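You operate a simulated robot arm through the tools that you are given. There is no shell and no other tool. Be economical: measure what you need, move in short steps, check, and stop when the job is done.

The job below is to be done with a simulated robot arm. You get a single attempt, and the scene is never put back.

Task
Move the shaker's cloudy bottle to the blue mat and shake its settled one at 120 rpm.
Fine: turn the dial back to 0 when DONE lights.
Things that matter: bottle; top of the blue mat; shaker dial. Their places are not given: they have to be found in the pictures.

Only the result counts: the job must be done as asked and must still hold three seconds after the hand-in. Knocking over, shifting, dropping, spilling or breaking anything else fails it.

Robot
A 7-joint arm with a two-finger parallel gripper, fixed in place. Base frame: the origin is at the foot of the arm, x ahead of it, y to its left, z up; the work surface is at about z = 0.003. Readings come in m, rad, newtons and seconds.
With the tool pointing down near the work surface it reaches from about 0.22 to 0.58 m from the base axis. Its first joint turns from -1.152 to 1.152 rad. Payload 2.5 kg.
The tool frame sits at the grasp point between the pads (the TCP): z along the fingers, y along the line on which they close. The tips reach 0.023 m beyond it. The gripper opens to 0.094 m. The fingers are 0.038 m wide and 0.01 m thick; the gripper's body (0.054 by 0.096 m) begins 0.039 m behind the TCP.
Orientation is told as [roll, pitch, yaw] about the base's x, y, z axes, in that order, counted from this pose: with the fingers straight down and closing along the base's y, the tool's x points along the base's -x, its y along +y and its z along -z.

Tools
- The arm moves only by the tool play_rows. Its argument "motion" is text: rows parted by semicolons, each of 7 numbers parted by spaces: the shift along the tool's x, y, z in m, then the turn, a rotation vector about the tool's x, y, z in rad, then the gripper command, from -1 (shut) to 1 (fully open), values between in proportion. In form: dx dy dz ax ay az gripper; .... A call has 1 to 10 rows; each row shifts and turns the commanded pose from where the row before left it, along the tool's axes as they then stand. Rows are played at 5 a second. More than 0.05 m and 0.15 rad between two rows, or a gripper value outside its range, and nothing of the call is played. Where a pose cannot be reached the arm comes as near as it can. A force on the tool above 40 N (or 10 N above the force at the start of the call, whichever is more), or a blocked arm, ends the call early, and 0.2 s more pass. Each finger travels about 0.108 m/s and halts on what it meets, pressing with about 25 N; the grip force reading is that of the motor and also rises with nothing between the fingers. The clock runs only during rows and for 0.2 s after the last one: add rows that do not move to give the fingers time. The reply holds the time, the measured pose of the TCP, the force on the tool along the base axes, the opening and the grip force, in the units named above and with some noise.
- Cameras (640 x 400 px; columns grow to the right, rows downward): "scene" is fixed at [0.1134, -0.4094, 0.5302]; the picture's right is [0.84, -0.54, 0.00], its down [-0.36, -0.57, -0.74] and it looks along [0.40, 0.62, -0.68] (base axes); focal length 269 px, centre (320, 200). "wrist" rides on the gripper at [-0.039, 0, -0.044] in the tool frame; the picture's right is [0.00, -1.00, 0.00], its down [0.97, 0.00, -0.24] and it looks along [0.24, 0.00, 0.97] (tool axes); focal length 218 px, centre (320, 200).
- snapshot(camera): a new picture of that camera. The clock stands still meanwhile.
- measure_at(camera, pixels): there is no depth. For up to 12 entries [column, row, z] of the newest picture of that camera ("zoom" is the newest enlarged one), the place [x, y] in the base frame at which the ray of that pixel passes the height z, good to about 0.003 m. The clock stands still meanwhile.
- close_up(camera, box): a new picture of the part [left, top, right, bottom] of that camera's present view, enlarged. The clock stands still meanwhile.
- sign_off(): hands the job in; it is judged then, once.

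Go step by step. Measure first, check grasps and placings, and put right what went wrong. The budget is 80 turns and 46 pictures, counting those below and the enlarged ones. Unless the task says otherwise, let go and move clear before handing in, and close with one line.

The tools are called as name(argument=value, ...) on one line, values as JSON. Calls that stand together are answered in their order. play_rows: Moves the arm, as the interface text tells. Its arguments: {"type":"object","properties":{"motion":{"type":"string"}},"required":["motion"]} The other tools are called the same way: snapshot (camera) takes a picture; measure_at (camera, pixels) gives the place at which the rays of pixels pass given heights; close_up (camera, box) takes an enlarged picture of a part of a camera's view; sign_off () hands the job in.

At the start:

```text
t: 0.0
tcp_pos: [0.3875, -0.1239, 0.3317]
tool_rot: [-0.001, -0.001, 0.0]
force: [0.1, -0.3, -0.5]
gripper_width: 0.0938
finger_force: 0.0
```

scene: 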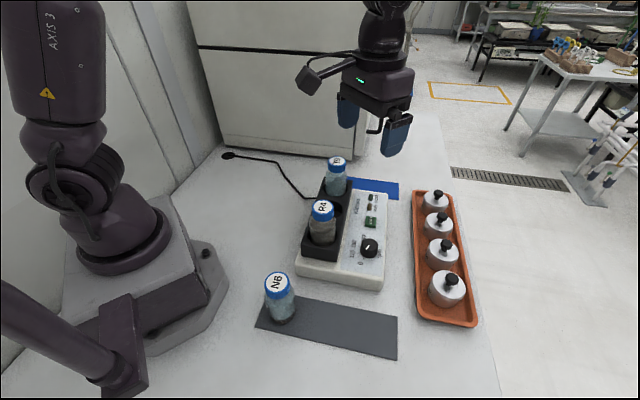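
wrist: 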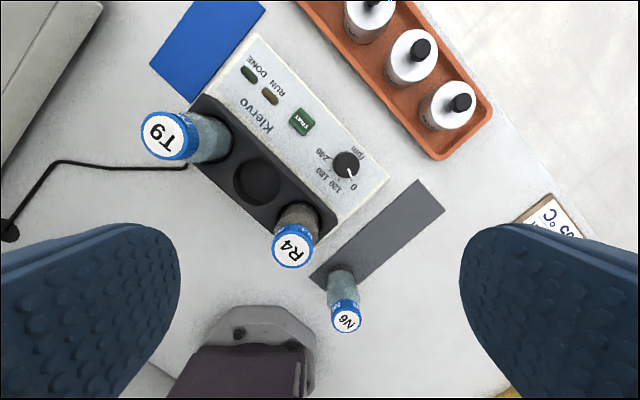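

The shaker holds T9 (scene 336,175) and R4 (322,220), and N6 stands on a grey mat. I need to see which bottle is cloudy and which is settled, and how the dial is marked, so I'll enlarge those parts.

close_up(camera="scene", box=[290, 140, 410, 300])

close_up(camera="wrist", box=[230, 60, 400, 220])

close_up(camera="scene", box=[290, 140, 370, 190])

```text
2.50 times, centred on (350, 220) of scene
```

zoom: 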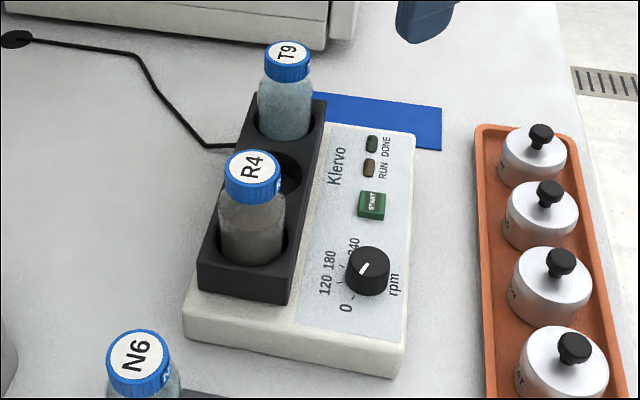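

```text
2.50 times, centred on (315, 140) of wrist
```

zoom: 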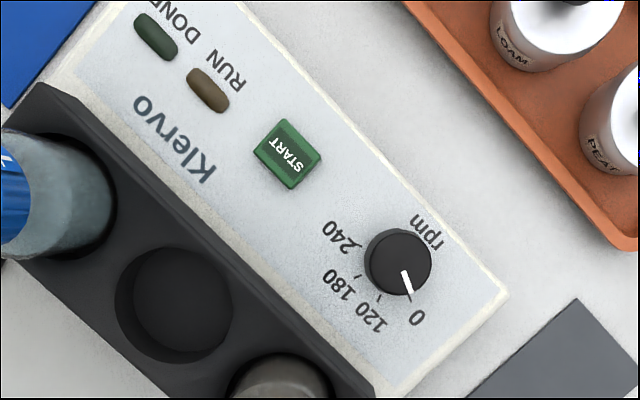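

```text
8.00 times, centred on (330, 165) of scene
```

zoom: 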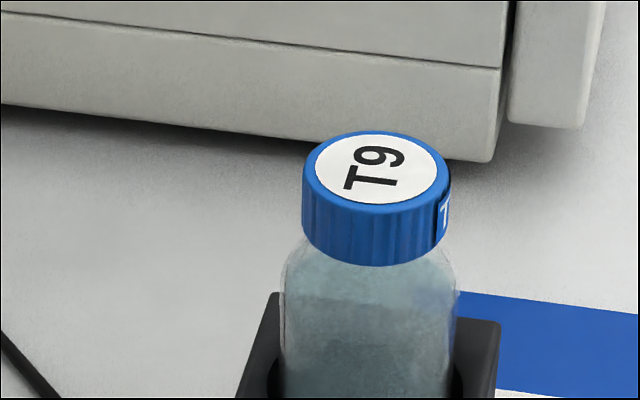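

R4's body looks uniformly grey-brown and T9's looks bluish and clear. I'll zoom in on R4 and N6 to compare before touching anything.

close_up(camera="scene", box=[290, 195, 354, 255])

close_up(camera="scene", box=[240, 265, 320, 330])

measure_at(camera="scene", pixels=[[355, 177, 0.004], [399, 181, 0.004], [398, 199, 0.004], [323, 206, 0.15], [323, 206, 0.13], [337, 160, 0.15], [337, 160, 0.13], [370, 246, 0.06], [370, 222, 0.05], [280, 281, 0.09], [380, 291, 0.003], [295, 276, 0.003]])

measure_at(camera="wrist", pixels=[[150, 65, 0.004], [193, 102, 0.004], [265, 10, 0.004], [290, 248, 0.15], [290, 248, 0.13], [165, 137, 0.15], [165, 137, 0.13], [346, 163, 0.06], [302, 121, 0.05], [347, 321, 0.09], [389, 179, 0.04], [346, 163, 0.08]])

```text
6.67 times, centred on (322, 225) of scene
```

zoom: 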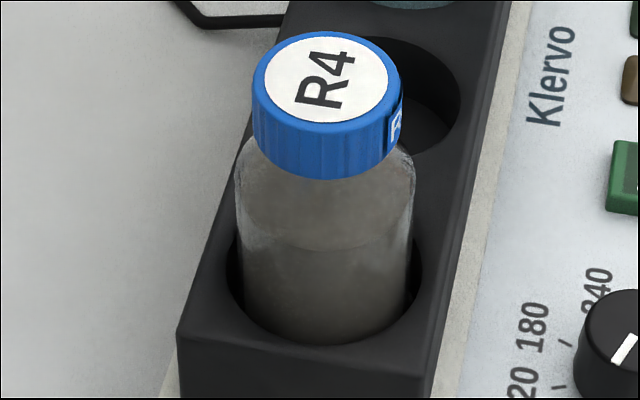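

```text
6.15 times, centred on (280, 298) of scene
```

zoom: 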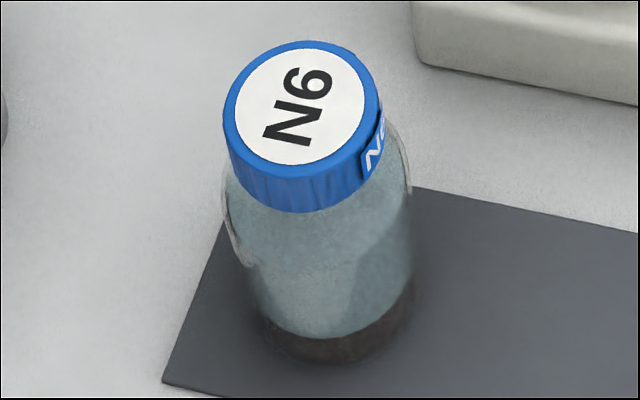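

```text
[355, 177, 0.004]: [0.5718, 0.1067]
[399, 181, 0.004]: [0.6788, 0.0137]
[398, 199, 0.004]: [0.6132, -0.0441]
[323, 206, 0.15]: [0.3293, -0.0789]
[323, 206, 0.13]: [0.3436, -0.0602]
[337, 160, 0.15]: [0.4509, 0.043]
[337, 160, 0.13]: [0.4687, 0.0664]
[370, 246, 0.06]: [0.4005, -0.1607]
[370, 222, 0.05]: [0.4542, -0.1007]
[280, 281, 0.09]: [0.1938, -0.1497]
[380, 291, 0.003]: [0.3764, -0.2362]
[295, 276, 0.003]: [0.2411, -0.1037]
```

```text
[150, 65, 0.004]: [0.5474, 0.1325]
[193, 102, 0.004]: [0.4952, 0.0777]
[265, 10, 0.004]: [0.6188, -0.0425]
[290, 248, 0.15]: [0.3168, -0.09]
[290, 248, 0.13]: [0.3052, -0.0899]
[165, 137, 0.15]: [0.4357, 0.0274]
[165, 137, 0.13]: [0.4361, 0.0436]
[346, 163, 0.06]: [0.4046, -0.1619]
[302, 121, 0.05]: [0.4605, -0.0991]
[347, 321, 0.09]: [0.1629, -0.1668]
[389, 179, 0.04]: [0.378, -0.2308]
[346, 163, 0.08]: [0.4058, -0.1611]
```

R4 is uniformly murky, so it is the cloudy one and goes to the mat. T9 is clear and stays to be shaken. R4's cap is near (0.322,-0.089) with its top at about 0.16. I'll move above it for a better measurement.

play_rows(motion="0.022 0.012 0.03 0 0 0 1; 0.022 0.012 0.03 0 0 0 1; 0.0215 0.011 0.02 0 0 0 1; 0 0 0 0 0 0 1")

snapshot(camera="wrist")

```text
t: 1.0
tcp_pos: [0.3229, -0.091, 0.2538]
tool_rot: [-0.002, 0.0, 0.001]
force: [0.1, 0.3, 0.2]
gripper_width: 0.0942
finger_force: 0.1
```

```text
38 pictures are left
```

wrist: 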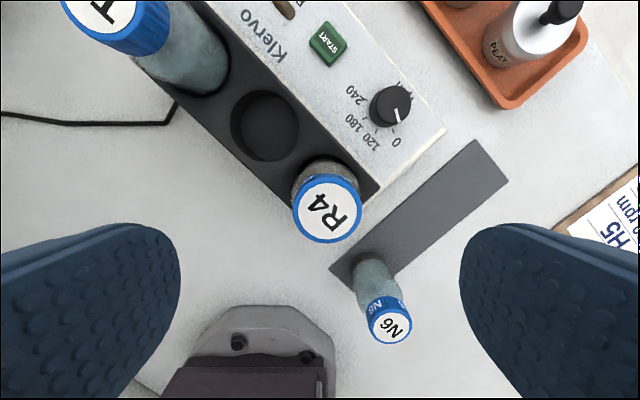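

R4's label is now centred at about (327,209), so I'll triangulate it against the scene view.

measure_at(camera="wrist", pixels=[[327, 209, 0.15], [327, 209, 0.16], [327, 209, 0.17], [292, 209, 0.16], [362, 209, 0.16], [387, 326, 0.1], [387, 326, 0.12], [391, 105, 0.06]])

measure_at(camera="scene", pixels=[[323, 207, 0.15], [323, 207, 0.16], [323, 207, 0.17], [277, 282, 0.1], [277, 282, 0.12], [282.4, 320.8, 0.003], [322.5, 235, 0.085]])

```text
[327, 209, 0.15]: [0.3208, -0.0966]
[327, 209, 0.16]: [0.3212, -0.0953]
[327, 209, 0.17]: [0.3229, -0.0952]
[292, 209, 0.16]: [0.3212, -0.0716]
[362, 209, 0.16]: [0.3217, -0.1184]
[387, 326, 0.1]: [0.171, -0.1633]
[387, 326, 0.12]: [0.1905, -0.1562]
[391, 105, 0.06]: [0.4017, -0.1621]
```

```text
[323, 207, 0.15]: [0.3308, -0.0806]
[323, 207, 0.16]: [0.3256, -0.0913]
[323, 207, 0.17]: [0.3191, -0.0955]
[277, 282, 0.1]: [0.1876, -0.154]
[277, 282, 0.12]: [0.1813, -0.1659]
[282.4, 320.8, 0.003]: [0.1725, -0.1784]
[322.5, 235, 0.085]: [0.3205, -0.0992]
```

R4's axis is about (0.322,-0.095), its cap top is about 0.165 and the bottle is about 0.112 tall. I'll lower to TCP z≈0.13, which puts the tips at 0.107, above the rack.

play_rows(motion="0.001 -0.004 0.04 0 0 0 1; 0 0 0.04 0 0 0 1; 0 0 0.025 0 0 0 1; 0 0 0.0185 0 0 0 1; 0 0 0 0 0 0 1")

close_up(camera="scene", box=[260, 120, 400, 260])

```text
t: 2.2
tcp_pos: [0.3256, -0.0912, 0.1299]
tool_rot: [-0.001, 0.001, 0.001]
force: [-3.0, 2.7, 19.4]
gripper_width: 0.0943
finger_force: 0.0
```

```text
2.86 times, centred on (330, 190) of scene
```

zoom: 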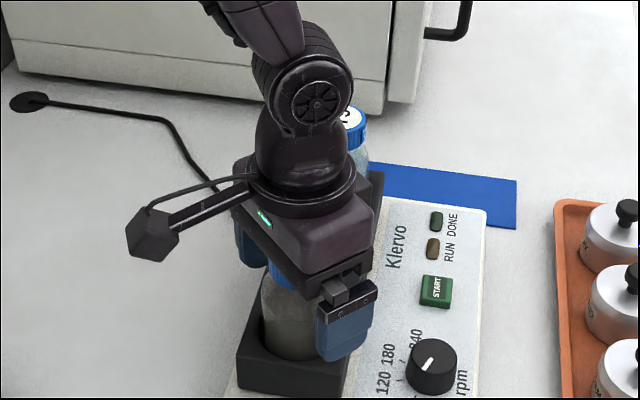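

The 19 N upward force means the palm is pressing on the cap. I'll lift 6 mm, check the force, and then close.

play_rows(motion="0 0 -0.006 0 0 0 1; 0 0 0 0 0 0 1")

```text
t: 2.8
tcp_pos: [0.3222, -0.0926, 0.1348]
tool_rot: [0.0, 0.0, -0.001]
force: [0.7, -0.7, 0.3]
gripper_width: 0.0938
finger_force: 0.0
```

The force is gone at z=0.135, so I'll close the gripper.

play_rows(motion="0 0 0 0 0 0 0.4; 0 0 0 0 0 0 0; 0 0 0 0 0 0 -1; 0 0 0 0 0 0 -1; 0 0 0 0 0 0 -1")

```text
t: 4.0
tcp_pos: [0.3246, -0.093, 0.1349]
tool_rot: [0.0, 0.001, 0.002]
force: [1.0, -0.8, 0.8]
gripper_width: 0.0557
finger_force: 25.5
```

The gripper is holding the body at 0.056 m. I'll lift straight up, since the well is only about 0.04 deep.

play_rows(motion="0 0 -0.01 0 0 0 -1; 0 0 -0.03 0 0 0 -1; 0 0 -0.04 0 0 0 -1; 0 0 -0.04 0 0 0 -1; 0 0 -0.04 0 0 0 -1; 0 0 0 0 0 0 -1")

snapshot(camera="scene")

```text
t: 5.4
tcp_pos: [0.3198, -0.0943, 0.2949]
tool_rot: [-0.001, 0.001, 0.0]
force: [-1.1, 0.6, -3.3]
gripper_width: 0.0556
finger_force: 25.0
```

```text
36 pictures are left
```

scene: 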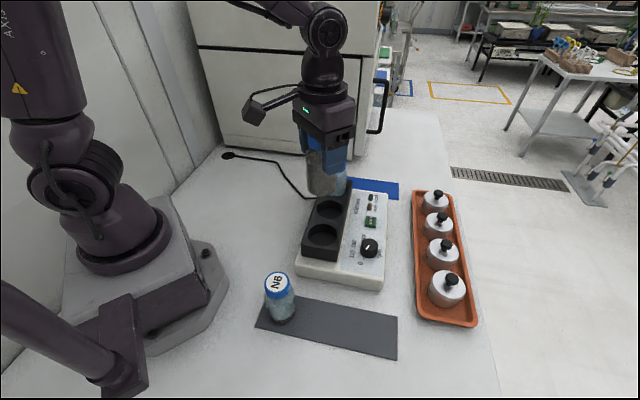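

R4 hangs clear and the wells below it are empty. I'll carry it over T9 at this height to above the blue mat at (0.547, 0.079).

play_rows(motion="-0.0377 0.0289 0 0 0 0 -1; -0.0377 0.0289 0 0 0 0 -1; -0.0377 0.0289 0 0 0 0 -1; -0.0377 0.0289 0 0 0 0 -1; -0.0377 0.0289 0 0 0 0 -1; -0.0377 0.0289 0 0 0 0 -1; 0 0 0 0 0 0 -1; 0 0 0 0 0 0 -1")

snapshot(camera="scene")

snapshot(camera="wrist")

```text
t: 7.2
tcp_pos: [0.5454, 0.0771, 0.2936]
tool_rot: [0.001, 0.002, -0.001]
force: [-0.6, -0.1, -3.7]
gripper_width: 0.0556
finger_force: 25.0
```

```text
35 pictures are left
```

scene: 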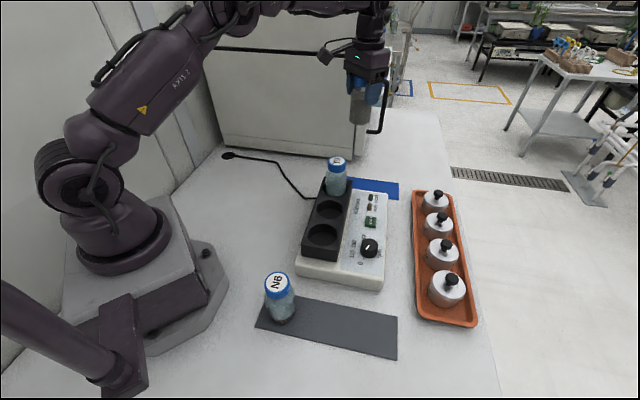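

```text
34 pictures are left
```

wrist: 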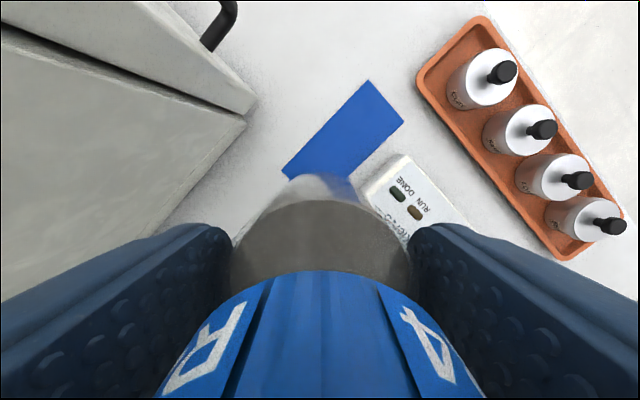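

I can see the mat corners at (367,80), (404,120) and (283,170), with a cabinet close by at (243,123). I'll measure these before lowering.

measure_at(camera="wrist", pixels=[[367, 80, 0.004], [404, 121, 0.004], [283, 170, 0.004], [243, 123, 0.02], [155, 225, 0.02], [250, 100, 0.15], [401, 156, 0.04], [232, 5, 0.15]])

close_up(camera="scene", box=[310, 30, 430, 210])

```text
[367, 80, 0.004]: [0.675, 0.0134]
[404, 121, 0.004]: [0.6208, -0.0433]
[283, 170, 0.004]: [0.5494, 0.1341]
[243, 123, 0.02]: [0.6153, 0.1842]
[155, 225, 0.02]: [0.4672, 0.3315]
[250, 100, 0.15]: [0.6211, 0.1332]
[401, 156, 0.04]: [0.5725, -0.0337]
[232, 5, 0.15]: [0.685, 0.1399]
```

```text
2.22 times, centred on (370, 120) of scene
```

zoom: 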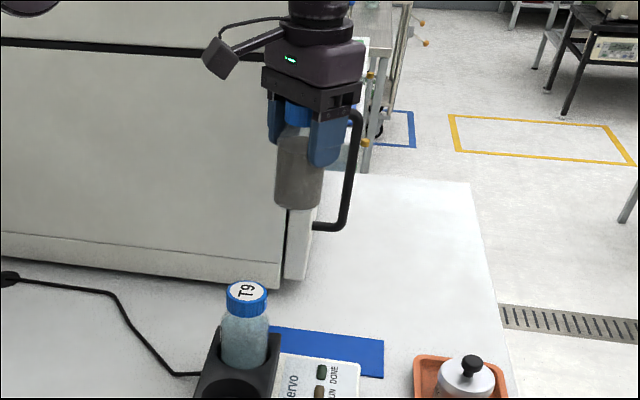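

The mat spans about 0.173 × 0.079 m, and the cabinet is about 0.07 m away from the gripper. I'll shift to (0.557, 0.072) and lower to just above the mat.

play_rows(motion="-0.0115 -0.005 0 0 0 0 -1; 0 0 0.04 0 0 0 -1; 0 0 0.04 0 0 0 -1; 0 0 0.04 0 0 0 -1; 0 0 0.04 0 0 0 -1; 0 0 0.03 0 0 0 -1; 0 0 0 0 0 0 -1; 0 0 0 0 0 0 -1")

close_up(camera="scene", box=[300, 80, 430, 220])

```text
t: 9.0
tcp_pos: [0.5572, 0.0731, 0.1049]
tool_rot: [0.0, 0.0, -0.002]
force: [0.0, -1.0, -3.6]
gripper_width: 0.0555
finger_force: 25.2
```

```text
2.86 times, centred on (365, 150) of scene
```

zoom: 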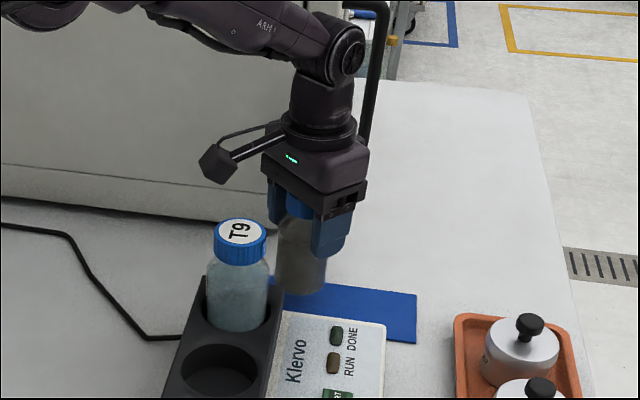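

The bottle hangs just above the mat at (300,290). I'll lower in small steps and watch the force.

play_rows(motion="0 0 0.006 0 0 0 -1; 0 0 0.005 0 0 0 -1; 0 0 0.003 0 0 0 -1; 0 0 0 0 0 0 -1")

```text
t: 10.0
tcp_pos: [0.5595, 0.0744, 0.0891]
tool_rot: [-0.001, 0.001, 0.0]
force: [0.6, 0.6, -2.8]
gripper_width: 0.0556
finger_force: 25.1
```

play_rows(motion="0 0 0.002 0 0 0 -1; 0 0 0.002 0 0 0 -1; 0 0 0 0 0 0 -1")

```text
t: 10.8
tcp_pos: [0.5597, 0.0737, 0.0866]
tool_rot: [0.001, -0.001, -0.001]
force: [-0.1, 0.0, -2.4]
gripper_width: 0.0552
finger_force: 24.9
```

There's no contact yet at z=0.0866, so I'll keep going down.

play_rows(motion="0 0 0.002 0 0 0 -1; 0 0 0 0 0 0 -1")

play_rows(motion="0 0 0.002 0 0 0 -1; 0 0 0 0 0 0 -1")

```text
t: 11.4
tcp_pos: [0.5581, 0.074, 0.0848]
tool_rot: [-0.001, 0.0, 0.0]
force: [0.0, -0.3, -3.3]
gripper_width: 0.0555
finger_force: 25.5
```

```text
t: 12.0
tcp_pos: [0.5602, 0.0745, 0.0821]
tool_rot: [0.0, 0.0, 0.0]
force: [0.1, 0.1, -2.9]
gripper_width: 0.0556
finger_force: 25.1
```

play_rows(motion="0 0 0.002 0 0 0 -1; 0 0 0 0 0 0 -1")

close_up(camera="scene", box=[330, 130, 410, 210])

```text
t: 12.6
tcp_pos: [0.5595, 0.0737, 0.0817]
tool_rot: [0.001, 0.0, 0.0]
force: [-6.8, -1.1, 5.2]
gripper_width: 0.0553
finger_force: 25.0
```

```text
5.00 times, centred on (370, 170) of scene
```

zoom: 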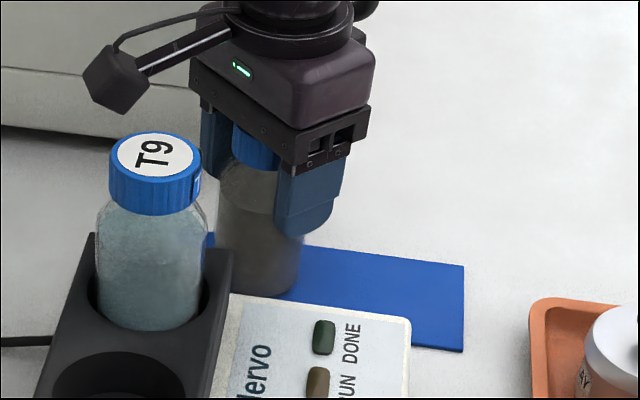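

The force turned positive, so the bottle is resting on the mat. I'll open gently, then retreat straight up.

play_rows(motion="0 0 0 0 0 0 0.3; 0 0 0 0 0 0 0.6; 0 0 0 0 0 0 0.8; 0 0 0 0 0 0 0.8")

play_rows(motion="0 0 -0.02 0 0 0 0.8; 0 0 -0.04 0 0 0 0.8; 0 0 -0.04 0 0 0 0.8; 0 0 -0.04 0 0 0 0.8; 0 0 -0.04 0 0 0 0.8; 0 0 -0.03 0 0 0 0.8; 0 0 0 0 0 0 0.8")

close_up(camera="scene", box=[310, 130, 430, 210])

```text
t: 13.6
tcp_pos: [0.559, 0.0741, 0.0798]
tool_rot: [0.0, -0.001, 0.0]
force: [1.2, 0.1, 0.4]
gripper_width: 0.0846
finger_force: 0.0
```

```text
t: 15.2
tcp_pos: [0.5619, 0.0758, 0.2891]
tool_rot: [0.0, 0.0, 0.0]
force: [0.6, 0.1, -0.5]
gripper_width: 0.0847
finger_force: 0.0
```

```text
5.00 times, centred on (370, 170) of scene
```

zoom: 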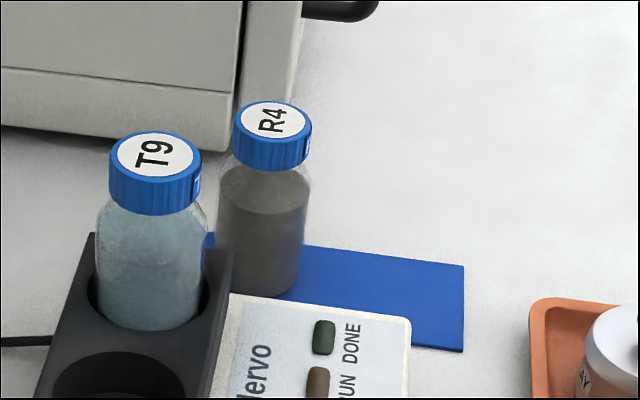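

R4 stands upright on the blue mat. Next I'll move above the dial at (0.404,-0.162) and look at its marks.

play_rows(motion="0.0263 -0.0395 0 0 0 0 0.8; 0.0263 -0.0395 0 0 0 0 0.8; 0.0263 -0.0395 0 0 0 0 0.8; 0.0263 -0.0395 0 0 0 0 0.8; 0.0263 -0.0395 0 0 0 0 0.8; 0.0263 -0.0395 0 0 0 0 0.6; 0 0 0.04 0 0 0 0.6; 0 0 0.04 0 0 0 0.6; 0 0 0 0 0 0 0.6; 0 0 0 0 0 0 0.6")

snapshot(camera="wrist")

close_up(camera="wrist", box=[230, 130, 410, 270])

```text
t: 17.4
tcp_pos: [0.4034, -0.164, 0.2091]
tool_rot: [0.002, 0.0, 0.0]
force: [-0.2, 0.3, 0.3]
gripper_width: 0.0753
finger_force: 0.0
```

```text
29 pictures are left
```

wrist: 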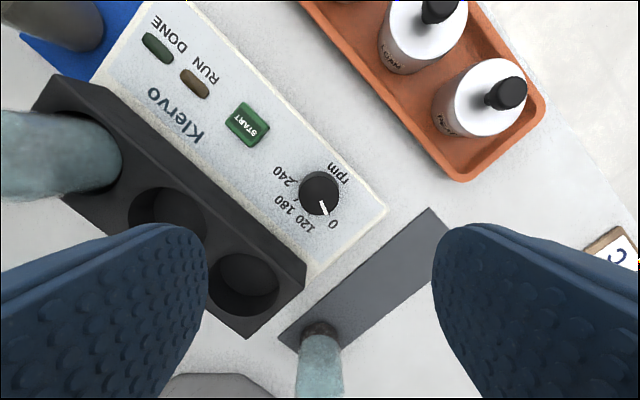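

```text
2.86 times, centred on (320, 200) of wrist
```

zoom: 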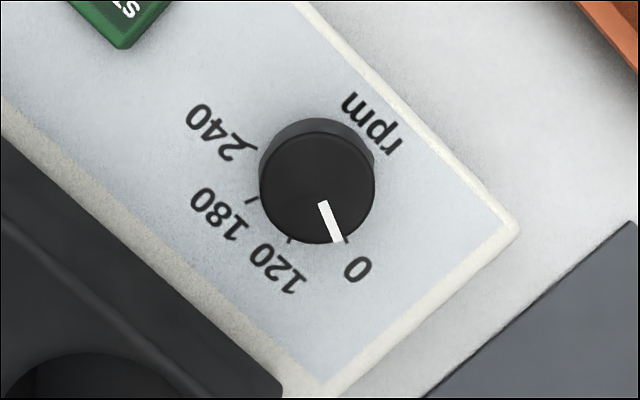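

The knob top is centred at about (318,187). The tick marks in the zoom sit at 0 ≈ (347,240), 120 ≈ (290,241), 180 ≈ (252,201) and 240 ≈ (250,149). I'll convert these to base coordinates.

measure_at(camera="zoom", pixels=[[347, 240, 0.04], [290, 241, 0.04], [252, 201, 0.04], [251, 149, 0.04], [317, 188, 0.06], [318, 164, 0.04], [322, 203, 0.06], [337, 241, 0.06], [259, 185, 0.06], [376, 185, 0.06], [519, 230, 0.04], [120, 30, 0.05]])

close_up(camera="scene", box=[335, 205, 405, 295])

```text
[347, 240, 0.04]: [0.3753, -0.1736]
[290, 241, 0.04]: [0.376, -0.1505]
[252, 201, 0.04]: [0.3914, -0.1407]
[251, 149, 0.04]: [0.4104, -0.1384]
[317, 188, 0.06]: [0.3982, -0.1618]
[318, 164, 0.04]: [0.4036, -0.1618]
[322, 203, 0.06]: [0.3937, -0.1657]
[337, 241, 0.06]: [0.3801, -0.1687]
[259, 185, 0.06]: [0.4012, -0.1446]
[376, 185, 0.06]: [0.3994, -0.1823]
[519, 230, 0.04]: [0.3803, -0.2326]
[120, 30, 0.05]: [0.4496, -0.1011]
```

```text
4.44 times, centred on (370, 250) of scene
```

zoom: 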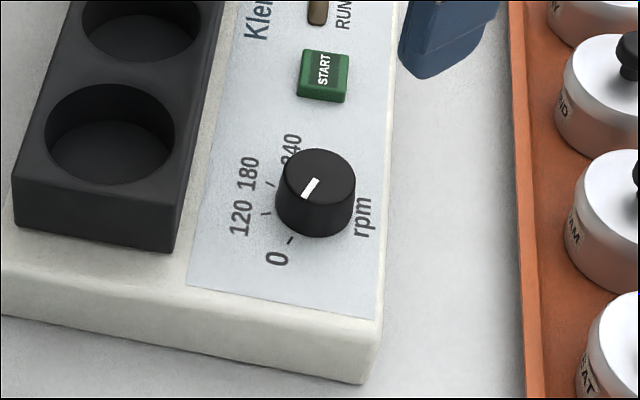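

I'll measure the same features in this scene zoom to pin down the heights.

measure_at(camera="zoom", pixels=[[291, 240, 0.04], [265, 214, 0.04], [269, 185, 0.04], [291, 240, 0.045], [265, 214, 0.045], [269, 185, 0.045], [320, 179, 0.06], [320, 179, 0.065], [320, 179, 0.07], [323, 75, 0.055], [316, 180, 0.065], [304, 198, 0.065]])

```text
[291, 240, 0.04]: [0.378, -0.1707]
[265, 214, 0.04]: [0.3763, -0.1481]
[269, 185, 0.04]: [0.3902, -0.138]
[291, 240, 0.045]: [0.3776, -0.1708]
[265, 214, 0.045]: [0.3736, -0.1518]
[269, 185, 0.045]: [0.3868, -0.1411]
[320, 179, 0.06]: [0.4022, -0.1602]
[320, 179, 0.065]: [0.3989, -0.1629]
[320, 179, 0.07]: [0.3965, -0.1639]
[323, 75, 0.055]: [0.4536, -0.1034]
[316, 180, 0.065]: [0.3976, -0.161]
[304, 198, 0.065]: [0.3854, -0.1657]
```

The panel is at z≈0.042. The knob axis is about (0.4005,-0.162), its top is about 0.063, and the four ticks are 45° apart. Going from 0 to 120 is therefore one 45° step clockwise seen from above (+0.785 rad about tool z). I'll pre-turn by -0.3 and lower around the knob.

play_rows(motion="0.001 0.002 0.03 0 0 -0.15 0.5; 0 0 0.03 0 0 -0.15 0.5; 0 0 0.03 0 0 0 0.5; 0 0 0.03 0 0 0 0.5; 0 0 0 0 0 0 0.5; 0 0 0 0 0 0 0.5")

close_up(camera="scene", box=[325, 180, 425, 280])

snapshot(camera="wrist")

```text
t: 18.8
tcp_pos: [0.3984, -0.1586, 0.0893]
tool_rot: [0.0, -0.001, 0.3]
force: [0.5, -0.2, -1.2]
gripper_width: 0.0707
finger_force: 0.0
```

```text
4.00 times, centred on (375, 230) of scene
```

zoom: 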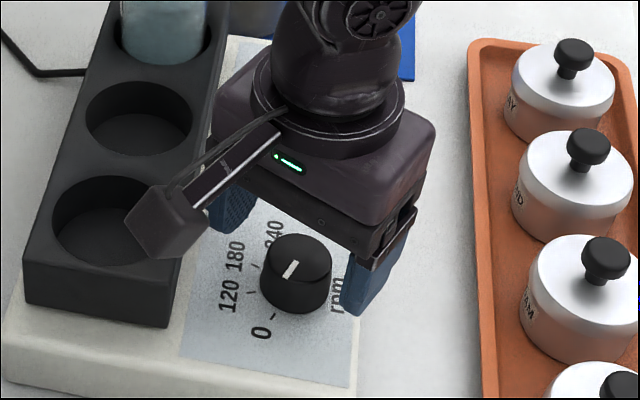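

```text
25 pictures are left
```

wrist: 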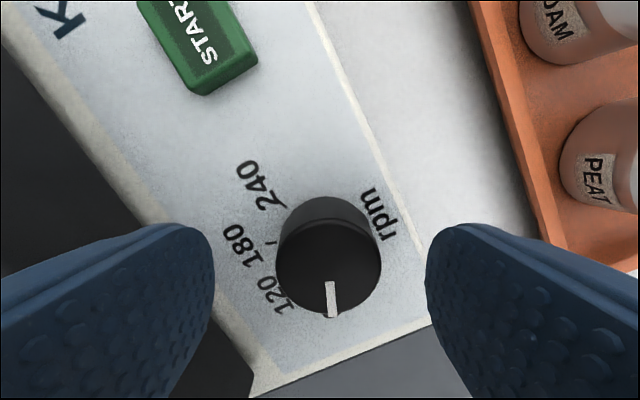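

The knob sits between the fingers with its top centre at about (329,265). I'll check its offset from the TCP.

measure_at(camera="wrist", pixels=[[329, 266, 0.063], [329, 266, 0.06], [329, 266, 0.066], [277, 266, 0.063], [381, 266, 0.063]])

```text
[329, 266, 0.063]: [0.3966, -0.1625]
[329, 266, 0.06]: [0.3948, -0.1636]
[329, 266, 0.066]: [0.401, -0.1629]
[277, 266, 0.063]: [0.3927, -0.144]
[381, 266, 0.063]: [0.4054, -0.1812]
```

The knob is about 3 mm towards tool -y. I'll correct that, lower to z≈0.068 (tips about 0.045), and close.

play_rows(motion="0 -0.003 0.01 0 0 0 0.5; 0 0 0.0105 0 0 0 0.5; 0 0 0 0 0 0 0.5")

play_rows(motion="0 0 0 0 0 0 0.1; 0 0 0 0 0 0 -0.1; 0 0 0 0 0 0 -1; 0 0 0 0 0 0 -1")

snapshot(camera="wrist")

```text
t: 19.6
tcp_pos: [0.4008, -0.1618, 0.0695]
tool_rot: [0.0, 0.001, 0.3]
force: [-0.1, 0.1, -0.8]
gripper_width: 0.0706
finger_force: 0.1
```

```text
t: 20.6
tcp_pos: [0.3996, -0.1626, 0.0708]
tool_rot: [-0.001, -0.002, 0.3]
force: [4.2, -7.0, -6.9]
gripper_width: 0.037
finger_force: 45.4
```

```text
24 pictures are left
```

wrist: 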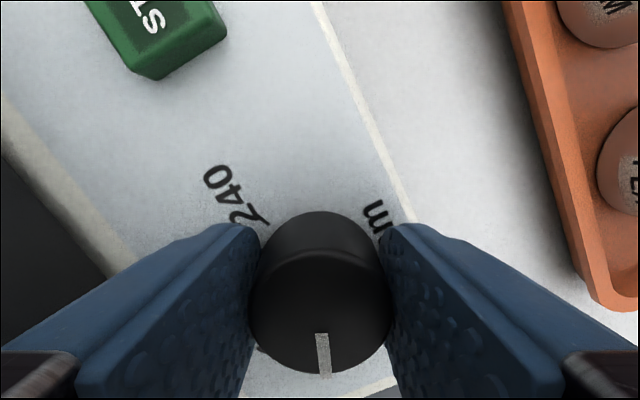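

The knob is gripped at 0.037 m. I'll turn it +0.785 rad about tool z.

play_rows(motion="0 0 0 0 0 0.131 -1; 0 0 0 0 0 0.131 -1; 0 0 0 0 0 0.131 -1; 0 0 0 0 0 0.131 -1; 0 0 0 0 0 0.131 -1; 0 0 0 0 0 0.13 -1; 0 0 0 0 0 0 -1; 0 0 0 0 0 0 -1")

snapshot(camera="wrist")

```text
t: 22.4
tcp_pos: [0.3996, -0.1611, 0.0704]
tool_rot: [0.0, 0.002, -0.488]
force: [-9.4, -1.7, 8.7]
gripper_width: 0.0371
finger_force: 45.0
```

```text
23 pictures are left
```

wrist: 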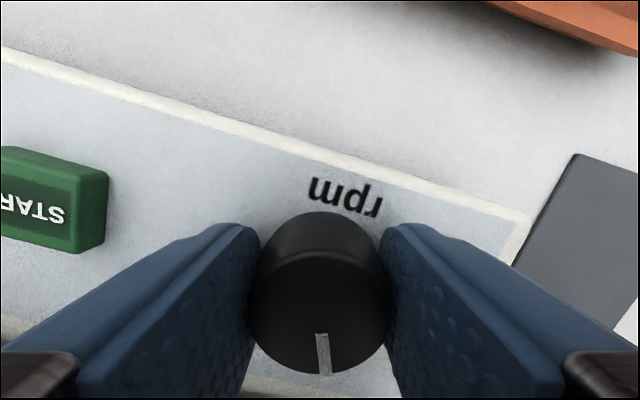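

The knob turned with the fingers, as the pointer is unchanged relative to the tool. I'll open, rise straight up and check the pointer.

play_rows(motion="0 0 0 0 0 0 0; 0 0 0 0 0 0 0.5; 0 0 0 0 0 0 0.5; 0 0 -0.03 0 0 0 0.5; 0 0 -0.04 0 0 0 0.5; 0 0 -0.04 0 0 0 0.5; 0 0 0 0 0 0 0.5; 0 0 0 0 0 0 0.5")

close_up(camera="wrist", box=[200, 100, 440, 260])

close_up(camera="scene", box=[335, 205, 405, 295])

```text
t: 24.2
tcp_pos: [0.4019, -0.1644, 0.1776]
tool_rot: [0.002, 0.001, -0.484]
force: [-0.5, 1.0, 0.7]
gripper_width: 0.0703
finger_force: 0.1
```

```text
2.50 times, centred on (320, 180) of wrist
```

zoom: 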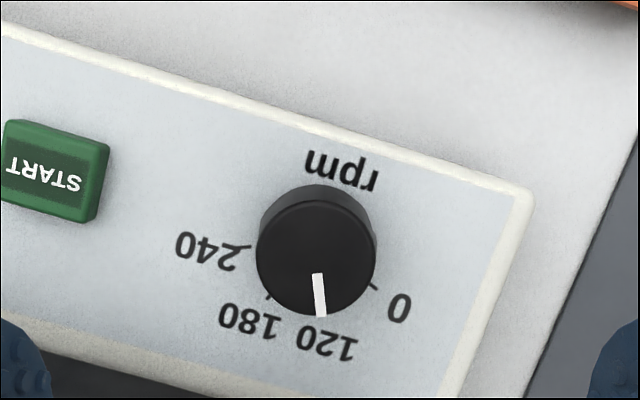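

```text
4.44 times, centred on (370, 250) of scene
```

zoom: 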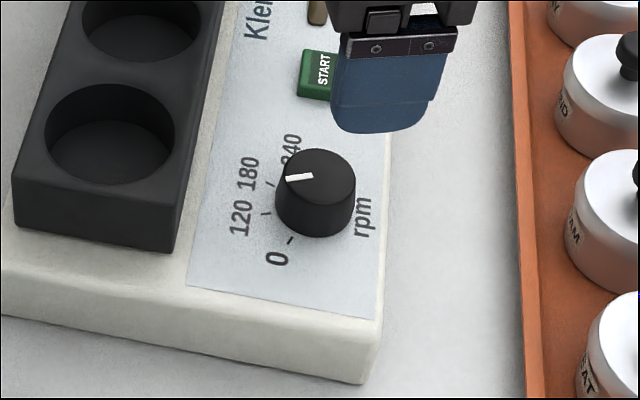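

The pointer now sits on 120, covering that tick midway between the 0 tick and the 180 tick. Next I'll move above START with the fingers closed.

play_rows(motion="-0.0084 0.0389 0 0 0 0 -1; -0.0084 0.0389 0 0 0 0 -1; 0 0 0.03 0 0 0 -1; 0 0 0 0 0 0 -1; 0 0 0 0 0 0 -1")

snapshot(camera="wrist")

close_up(camera="scene", box=[335, 170, 405, 250])

```text
t: 25.4
tcp_pos: [0.4512, -0.1014, 0.1501]
tool_rot: [0.0, 0.0, -0.485]
force: [-1.1, -0.1, -1.0]
gripper_width: 0.0
finger_force: 24.6
```

```text
20 pictures are left
```

wrist: 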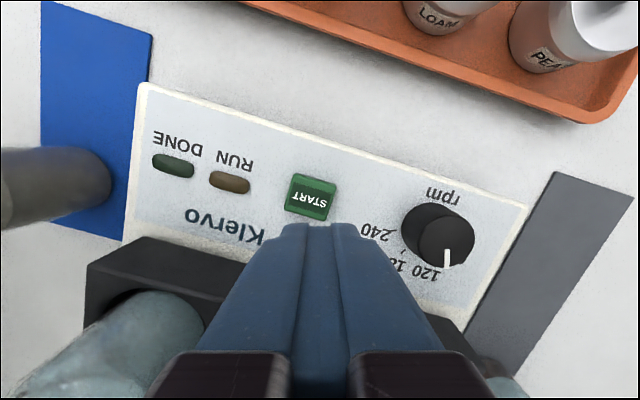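

```text
5.00 times, centred on (370, 210) of scene
```

zoom: 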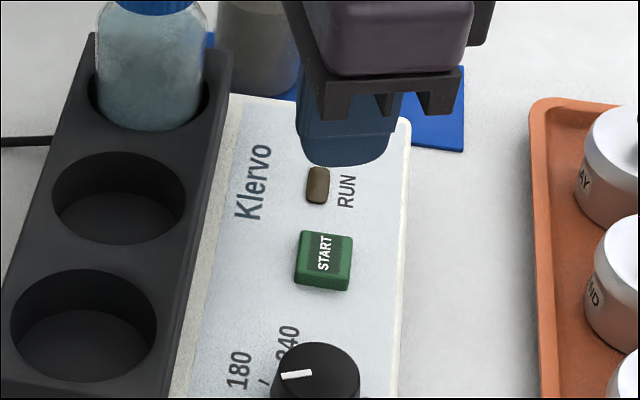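

measure_at(camera="wrist", pixels=[[312, 194, 0.05], [312, 194, 0.055], [292, 178, 0.05], [337, 187, 0.05]])

measure_at(camera="zoom", pixels=[[324, 253, 0.05], [324, 253, 0.055], [300, 231, 0.05], [353, 237, 0.05]])

```text
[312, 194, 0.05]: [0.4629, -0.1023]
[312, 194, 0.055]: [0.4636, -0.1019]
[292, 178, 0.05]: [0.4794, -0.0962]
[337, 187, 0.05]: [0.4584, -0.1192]
```

```text
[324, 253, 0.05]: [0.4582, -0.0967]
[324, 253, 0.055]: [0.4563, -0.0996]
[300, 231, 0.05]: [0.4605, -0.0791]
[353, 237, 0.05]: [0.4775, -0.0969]
```

The button centre is about (0.460,-0.100) and its top is about 0.053. I'll shift about 8 mm and approach to about 1 cm above it.

play_rows(motion="-0.0066 0.0046 0.03 0 0 0 -1; 0 0 0.03 0 0 0 -1; 0 0 0.004 0 0 0 -1; 0 0 0 0 0 0 -1; 0 0 0 0 0 0 -1")

close_up(camera="scene", box=[335, 170, 405, 250])

```text
t: 26.6
tcp_pos: [0.4598, -0.0985, 0.0832]
tool_rot: [-0.001, -0.001, -0.485]
force: [0.6, -0.5, 0.2]
gripper_width: 0.0001
finger_force: 24.7
```

```text
5.00 times, centred on (370, 210) of scene
```

zoom: 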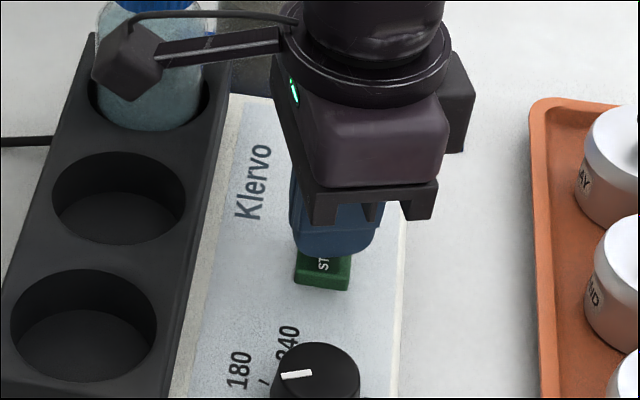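

The fingertips are above the button, at about z=0.060. I'll press in small steps.

play_rows(motion="0 0 0.003 0 0 0 -1; 0 0 0.002 0 0 0 -1; 0 0 0.002 0 0 0 -1; 0 0 0 0 0 0 -1")

```text
t: 27.6
tcp_pos: [0.46, -0.1, 0.0793]
tool_rot: [0.0, 0.0, -0.485]
force: [-0.5, -0.1, -0.1]
gripper_width: 0.0001
finger_force: 24.4
```

play_rows(motion="0 0 0.002 0 0 0 -1; 0 0 0.002 0 0 0 -1; 0 0 0 0 0 0 -1")

```text
t: 28.4
tcp_pos: [0.4601, -0.0999, 0.0757]
tool_rot: [0.001, -0.002, -0.486]
force: [-1.6, -1.1, 0.9]
gripper_width: 0.0002
finger_force: 25.1
```

play_rows(motion="0 0 0.002 0 0 0 -1; 0 0 0 0 0 0 -1")

close_up(camera="wrist", box=[0, 0, 640, 400])

```text
t: 29.0
tcp_pos: [0.4609, -0.1007, 0.0737]
tool_rot: [-0.001, -0.001, -0.485]
force: [0.1, 1.6, 2.9]
gripper_width: 0.0
finger_force: 25.1
```

```text
1.00 times, centred on (320, 200) of wrist
```

zoom: 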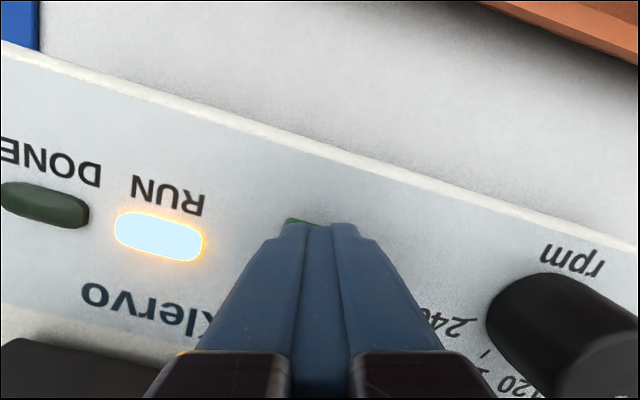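

RUN is lit. I'll rise and go back above the dial at the same yaw, with the fingers open, to wait for DONE.

play_rows(motion="0 0 -0.035 0 0 0 -1; 0 0 -0.035 0 0 0 -1; 0.0117 -0.0412 -0.02 0 0 0 0; 0.0117 -0.0412 0 0 0 0 0.5; 0 0 0 0 0 0 0.5; 0 0 0 0 0 0 0.5; 0 0 0 0 0 0 0.5")

snapshot(camera="wrist")

```text
t: 30.6
tcp_pos: [0.3992, -0.1645, 0.1649]
tool_rot: [0.0, -0.001, -0.484]
force: [0.2, -0.5, -0.8]
gripper_width: 0.0706
finger_force: 0.2
```

```text
16 pictures are left
```

wrist: 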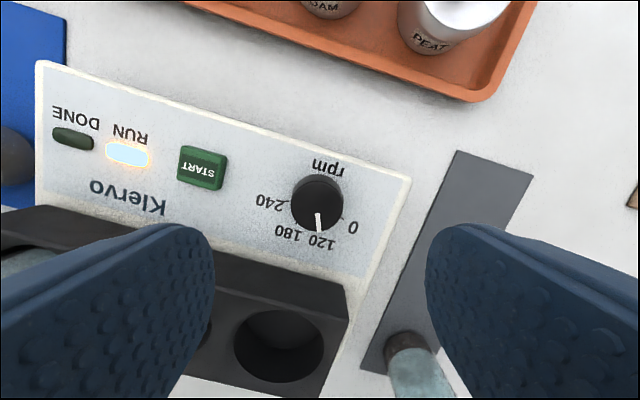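

RUN is lit, DONE is dark and the pointer is on 120. I'll wait about 9 s and look again.

play_rows(motion="0 0 0 0 0 0 0.5; 0 0 0 0 0 0 0.5; 0 0 0 0 0 0 0.5; 0 0 0 0 0 0 0.5; 0 0 0 0 0 0 0.5; 0 0 0 0 0 0 0.5; 0 0 0 0 0 0 0.5; 0 0 0 0 0 0 0.5; 0 0 0 0 0 0 0.5; 0 0 0 0 0 0 0.5")

play_rows(motion="0 0 0 0 0 0 0.5; 0 0 0 0 0 0 0.5; 0 0 0 0 0 0 0.5; 0 0 0 0 0 0 0.5; 0 0 0 0 0 0 0.5; 0 0 0 0 0 0 0.5; 0 0 0 0 0 0 0.5; 0 0 0 0 0 0 0.5; 0 0 0 0 0 0 0.5; 0 0 0 0 0 0 0.5")

play_rows(motion="0 0 0 0 0 0 0.5; 0 0 0 0 0 0 0.5; 0 0 0 0 0 0 0.5; 0 0 0 0 0 0 0.5; 0 0 0 0 0 0 0.5; 0 0 0 0 0 0 0.5; 0 0 0 0 0 0 0.5; 0 0 0 0 0 0 0.5; 0 0 0 0 0 0 0.5; 0 0 0 0 0 0 0.5")

play_rows(motion="0 0 0 0 0 0 0.5; 0 0 0 0 0 0 0.5; 0 0 0 0 0 0 0.5; 0 0 0 0 0 0 0.5; 0 0 0 0 0 0 0.5; 0 0 0 0 0 0 0.5; 0 0 0 0 0 0 0.5; 0 0 0 0 0 0 0.5; 0 0 0 0 0 0 0.5; 0 0 0 0 0 0 0.5")

snapshot(camera="wrist")

```text
t: 32.8
tcp_pos: [0.3994, -0.164, 0.1643]
tool_rot: [0.0, 0.0, -0.486]
force: [-0.4, 0.1, 0.1]
gripper_width: 0.0706
finger_force: 0.0
```

```text
t: 35.0
tcp_pos: [0.3994, -0.1634, 0.1655]
tool_rot: [-0.001, 0.0, -0.484]
force: [-0.3, 0.0, 0.1]
gripper_width: 0.0705
finger_force: 0.0
```

```text
t: 37.2
tcp_pos: [0.3993, -0.1633, 0.1646]
tool_rot: [0.0, 0.001, -0.485]
force: [-0.2, 0.1, 0.2]
gripper_width: 0.0704
finger_force: 0.2
```

```text
t: 39.4
tcp_pos: [0.3999, -0.1629, 0.166]
tool_rot: [0.001, 0.0, -0.484]
force: [0.8, -0.7, -0.1]
gripper_width: 0.0706
finger_force: 0.0
```

```text
15 pictures are left
```

wrist: 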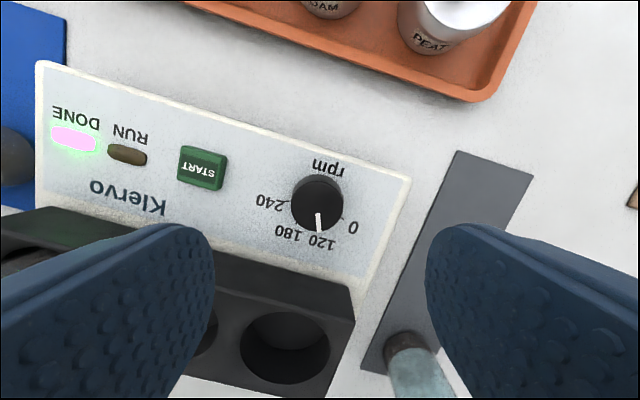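

DONE is lit and RUN is off. I'll lower onto the knob and grip it.

play_rows(motion="0 0 0.035 0 0 0 0.5; 0 0 0.035 0 0 0 0.5; 0 0 0.015 0 0 0 0.5; 0 0 0.0105 0 0 0 0.5; 0 0 0 0 0 0 0.5; 0 0 0 0 0 0 0.1; 0 0 0 0 0 0 -0.1; 0 0 0 0 0 0 -1; 0 0 0 0 0 0 -1")

snapshot(camera="wrist")

```text
t: 41.4
tcp_pos: [0.403, -0.1641, 0.0678]
tool_rot: [0.002, -0.001, -0.483]
force: [4.5, 8.9, -4.6]
gripper_width: 0.0374
finger_force: 44.9
```

```text
14 pictures are left
```

wrist: 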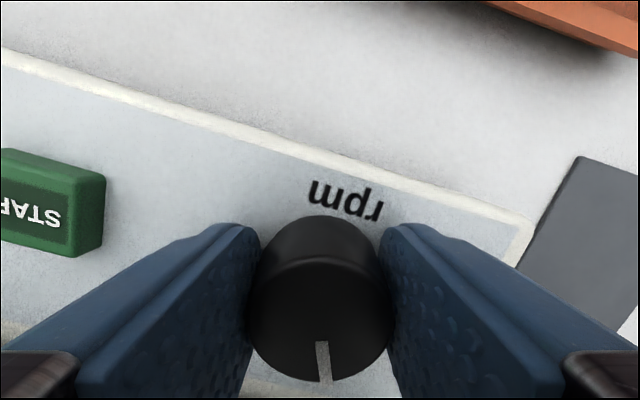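

The knob is gripped with the pointer in the same relative place. I'll turn it back by -0.785 rad.

play_rows(motion="0 0 0 0 0 -0.131 -1; 0 0 0 0 0 -0.131 -1; 0 0 0 0 0 -0.131 -1; 0 0 0 0 0 -0.131 -1; 0 0 0 0 0 -0.131 -1; 0 0 0 0 0 -0.13 -1; 0 0 0 0 0 0 -1; 0 0 0 0 0 0 -1")

play_rows(motion="0 0 0 0 0 0 0; 0 0 0 0 0 0 0.5; 0 0 0 0 0 0 0.5; 0 0 -0.03 0 0 0 0.5; 0 0 -0.04 0 0 0 0.5; 0 0 -0.04 0 0 0 0.5; 0 0 -0.04 0 0 0 0.5; 0 0 0 0 0 0 0.5; 0 0 0 0 0 0 0.5")

close_up(camera="wrist", box=[200, 100, 440, 260])

snapshot(camera="scene")

close_up(camera="scene", box=[335, 205, 405, 295])

```text
t: 42.8
tcp_pos: [0.4015, -0.1627, 0.0682]
tool_rot: [0.003, 0.001, 0.281]
force: [-1.6, 0.4, 3.4]
gripper_width: 0.0373
finger_force: 45.4
stopped in row 7: the force on the tool passed its limit (the readings are from after the stop); the commanded pose is now the measured one
```

```text
t: 44.8
tcp_pos: [0.4017, -0.1617, 0.2161]
tool_rot: [0.004, 0.003, 0.28]
force: [-0.8, 0.2, -0.8]
gripper_width: 0.0704
finger_force: 0.1
```

```text
2.50 times, centred on (320, 180) of wrist
```

zoom: 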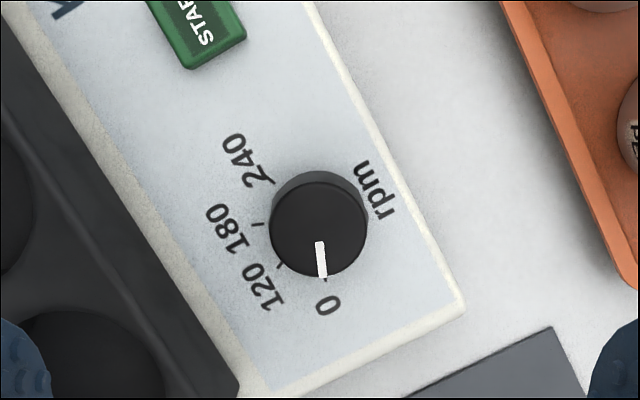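

```text
12 pictures are left
```

scene: 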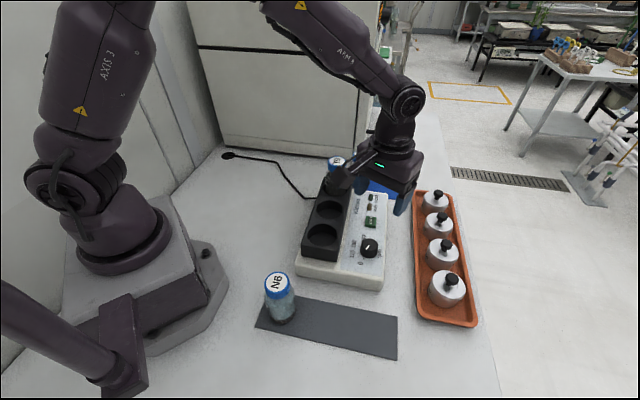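

```text
4.44 times, centred on (370, 250) of scene
```

zoom: 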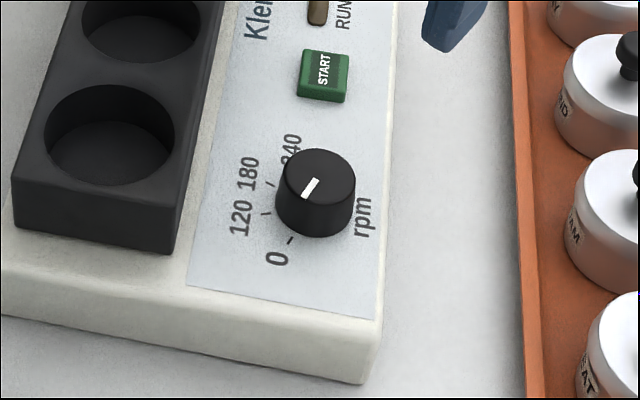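

The dial hit its stop and reads 0, matching the starting view, and the shaker hasn't shifted. I'll raise the arm and take one last look at the bottles.

play_rows(motion="0 0 -0.04 0 0 0 0.5; 0 0 -0.04 0 0 0 0.5; 0 0 -0.04 0 0 0 0.5; 0 0 0 0 0 0 0.5")

snapshot(camera="scene")

close_up(camera="scene", box=[300, 130, 420, 230])

```text
t: 45.8
tcp_pos: [0.4037, -0.1642, 0.3395]
tool_rot: [0.003, 0.003, 0.281]
force: [0.1, 0.0, -0.2]
gripper_width: 0.0704
finger_force: 0.1
```

```text
10 pictures are left
```

scene: 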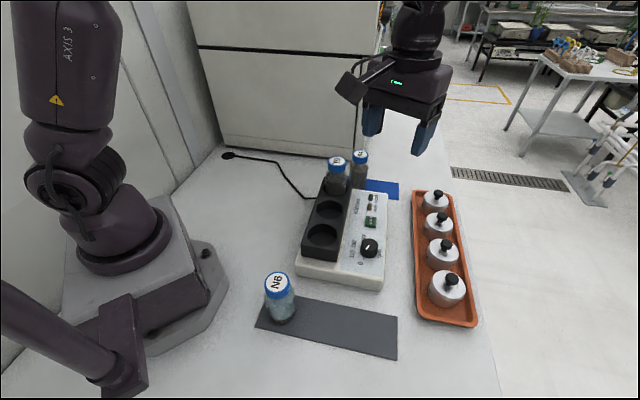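

```text
4.00 times, centred on (360, 180) of scene
```

zoom: 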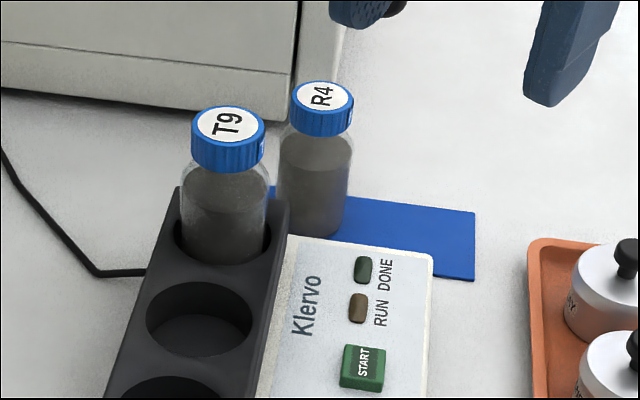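

T9 is now uniformly cloudy, R4 stands on the blue mat, the dial reads 0, both lamps are off and the arm is clear. I'm handing in.

sign_off()

```text
The job is handed in.
```

The cloudy bottle (R4) is on the blue mat, the settled one (T9) was shaken at 120 rpm until DONE lit, and the dial is back at 0.
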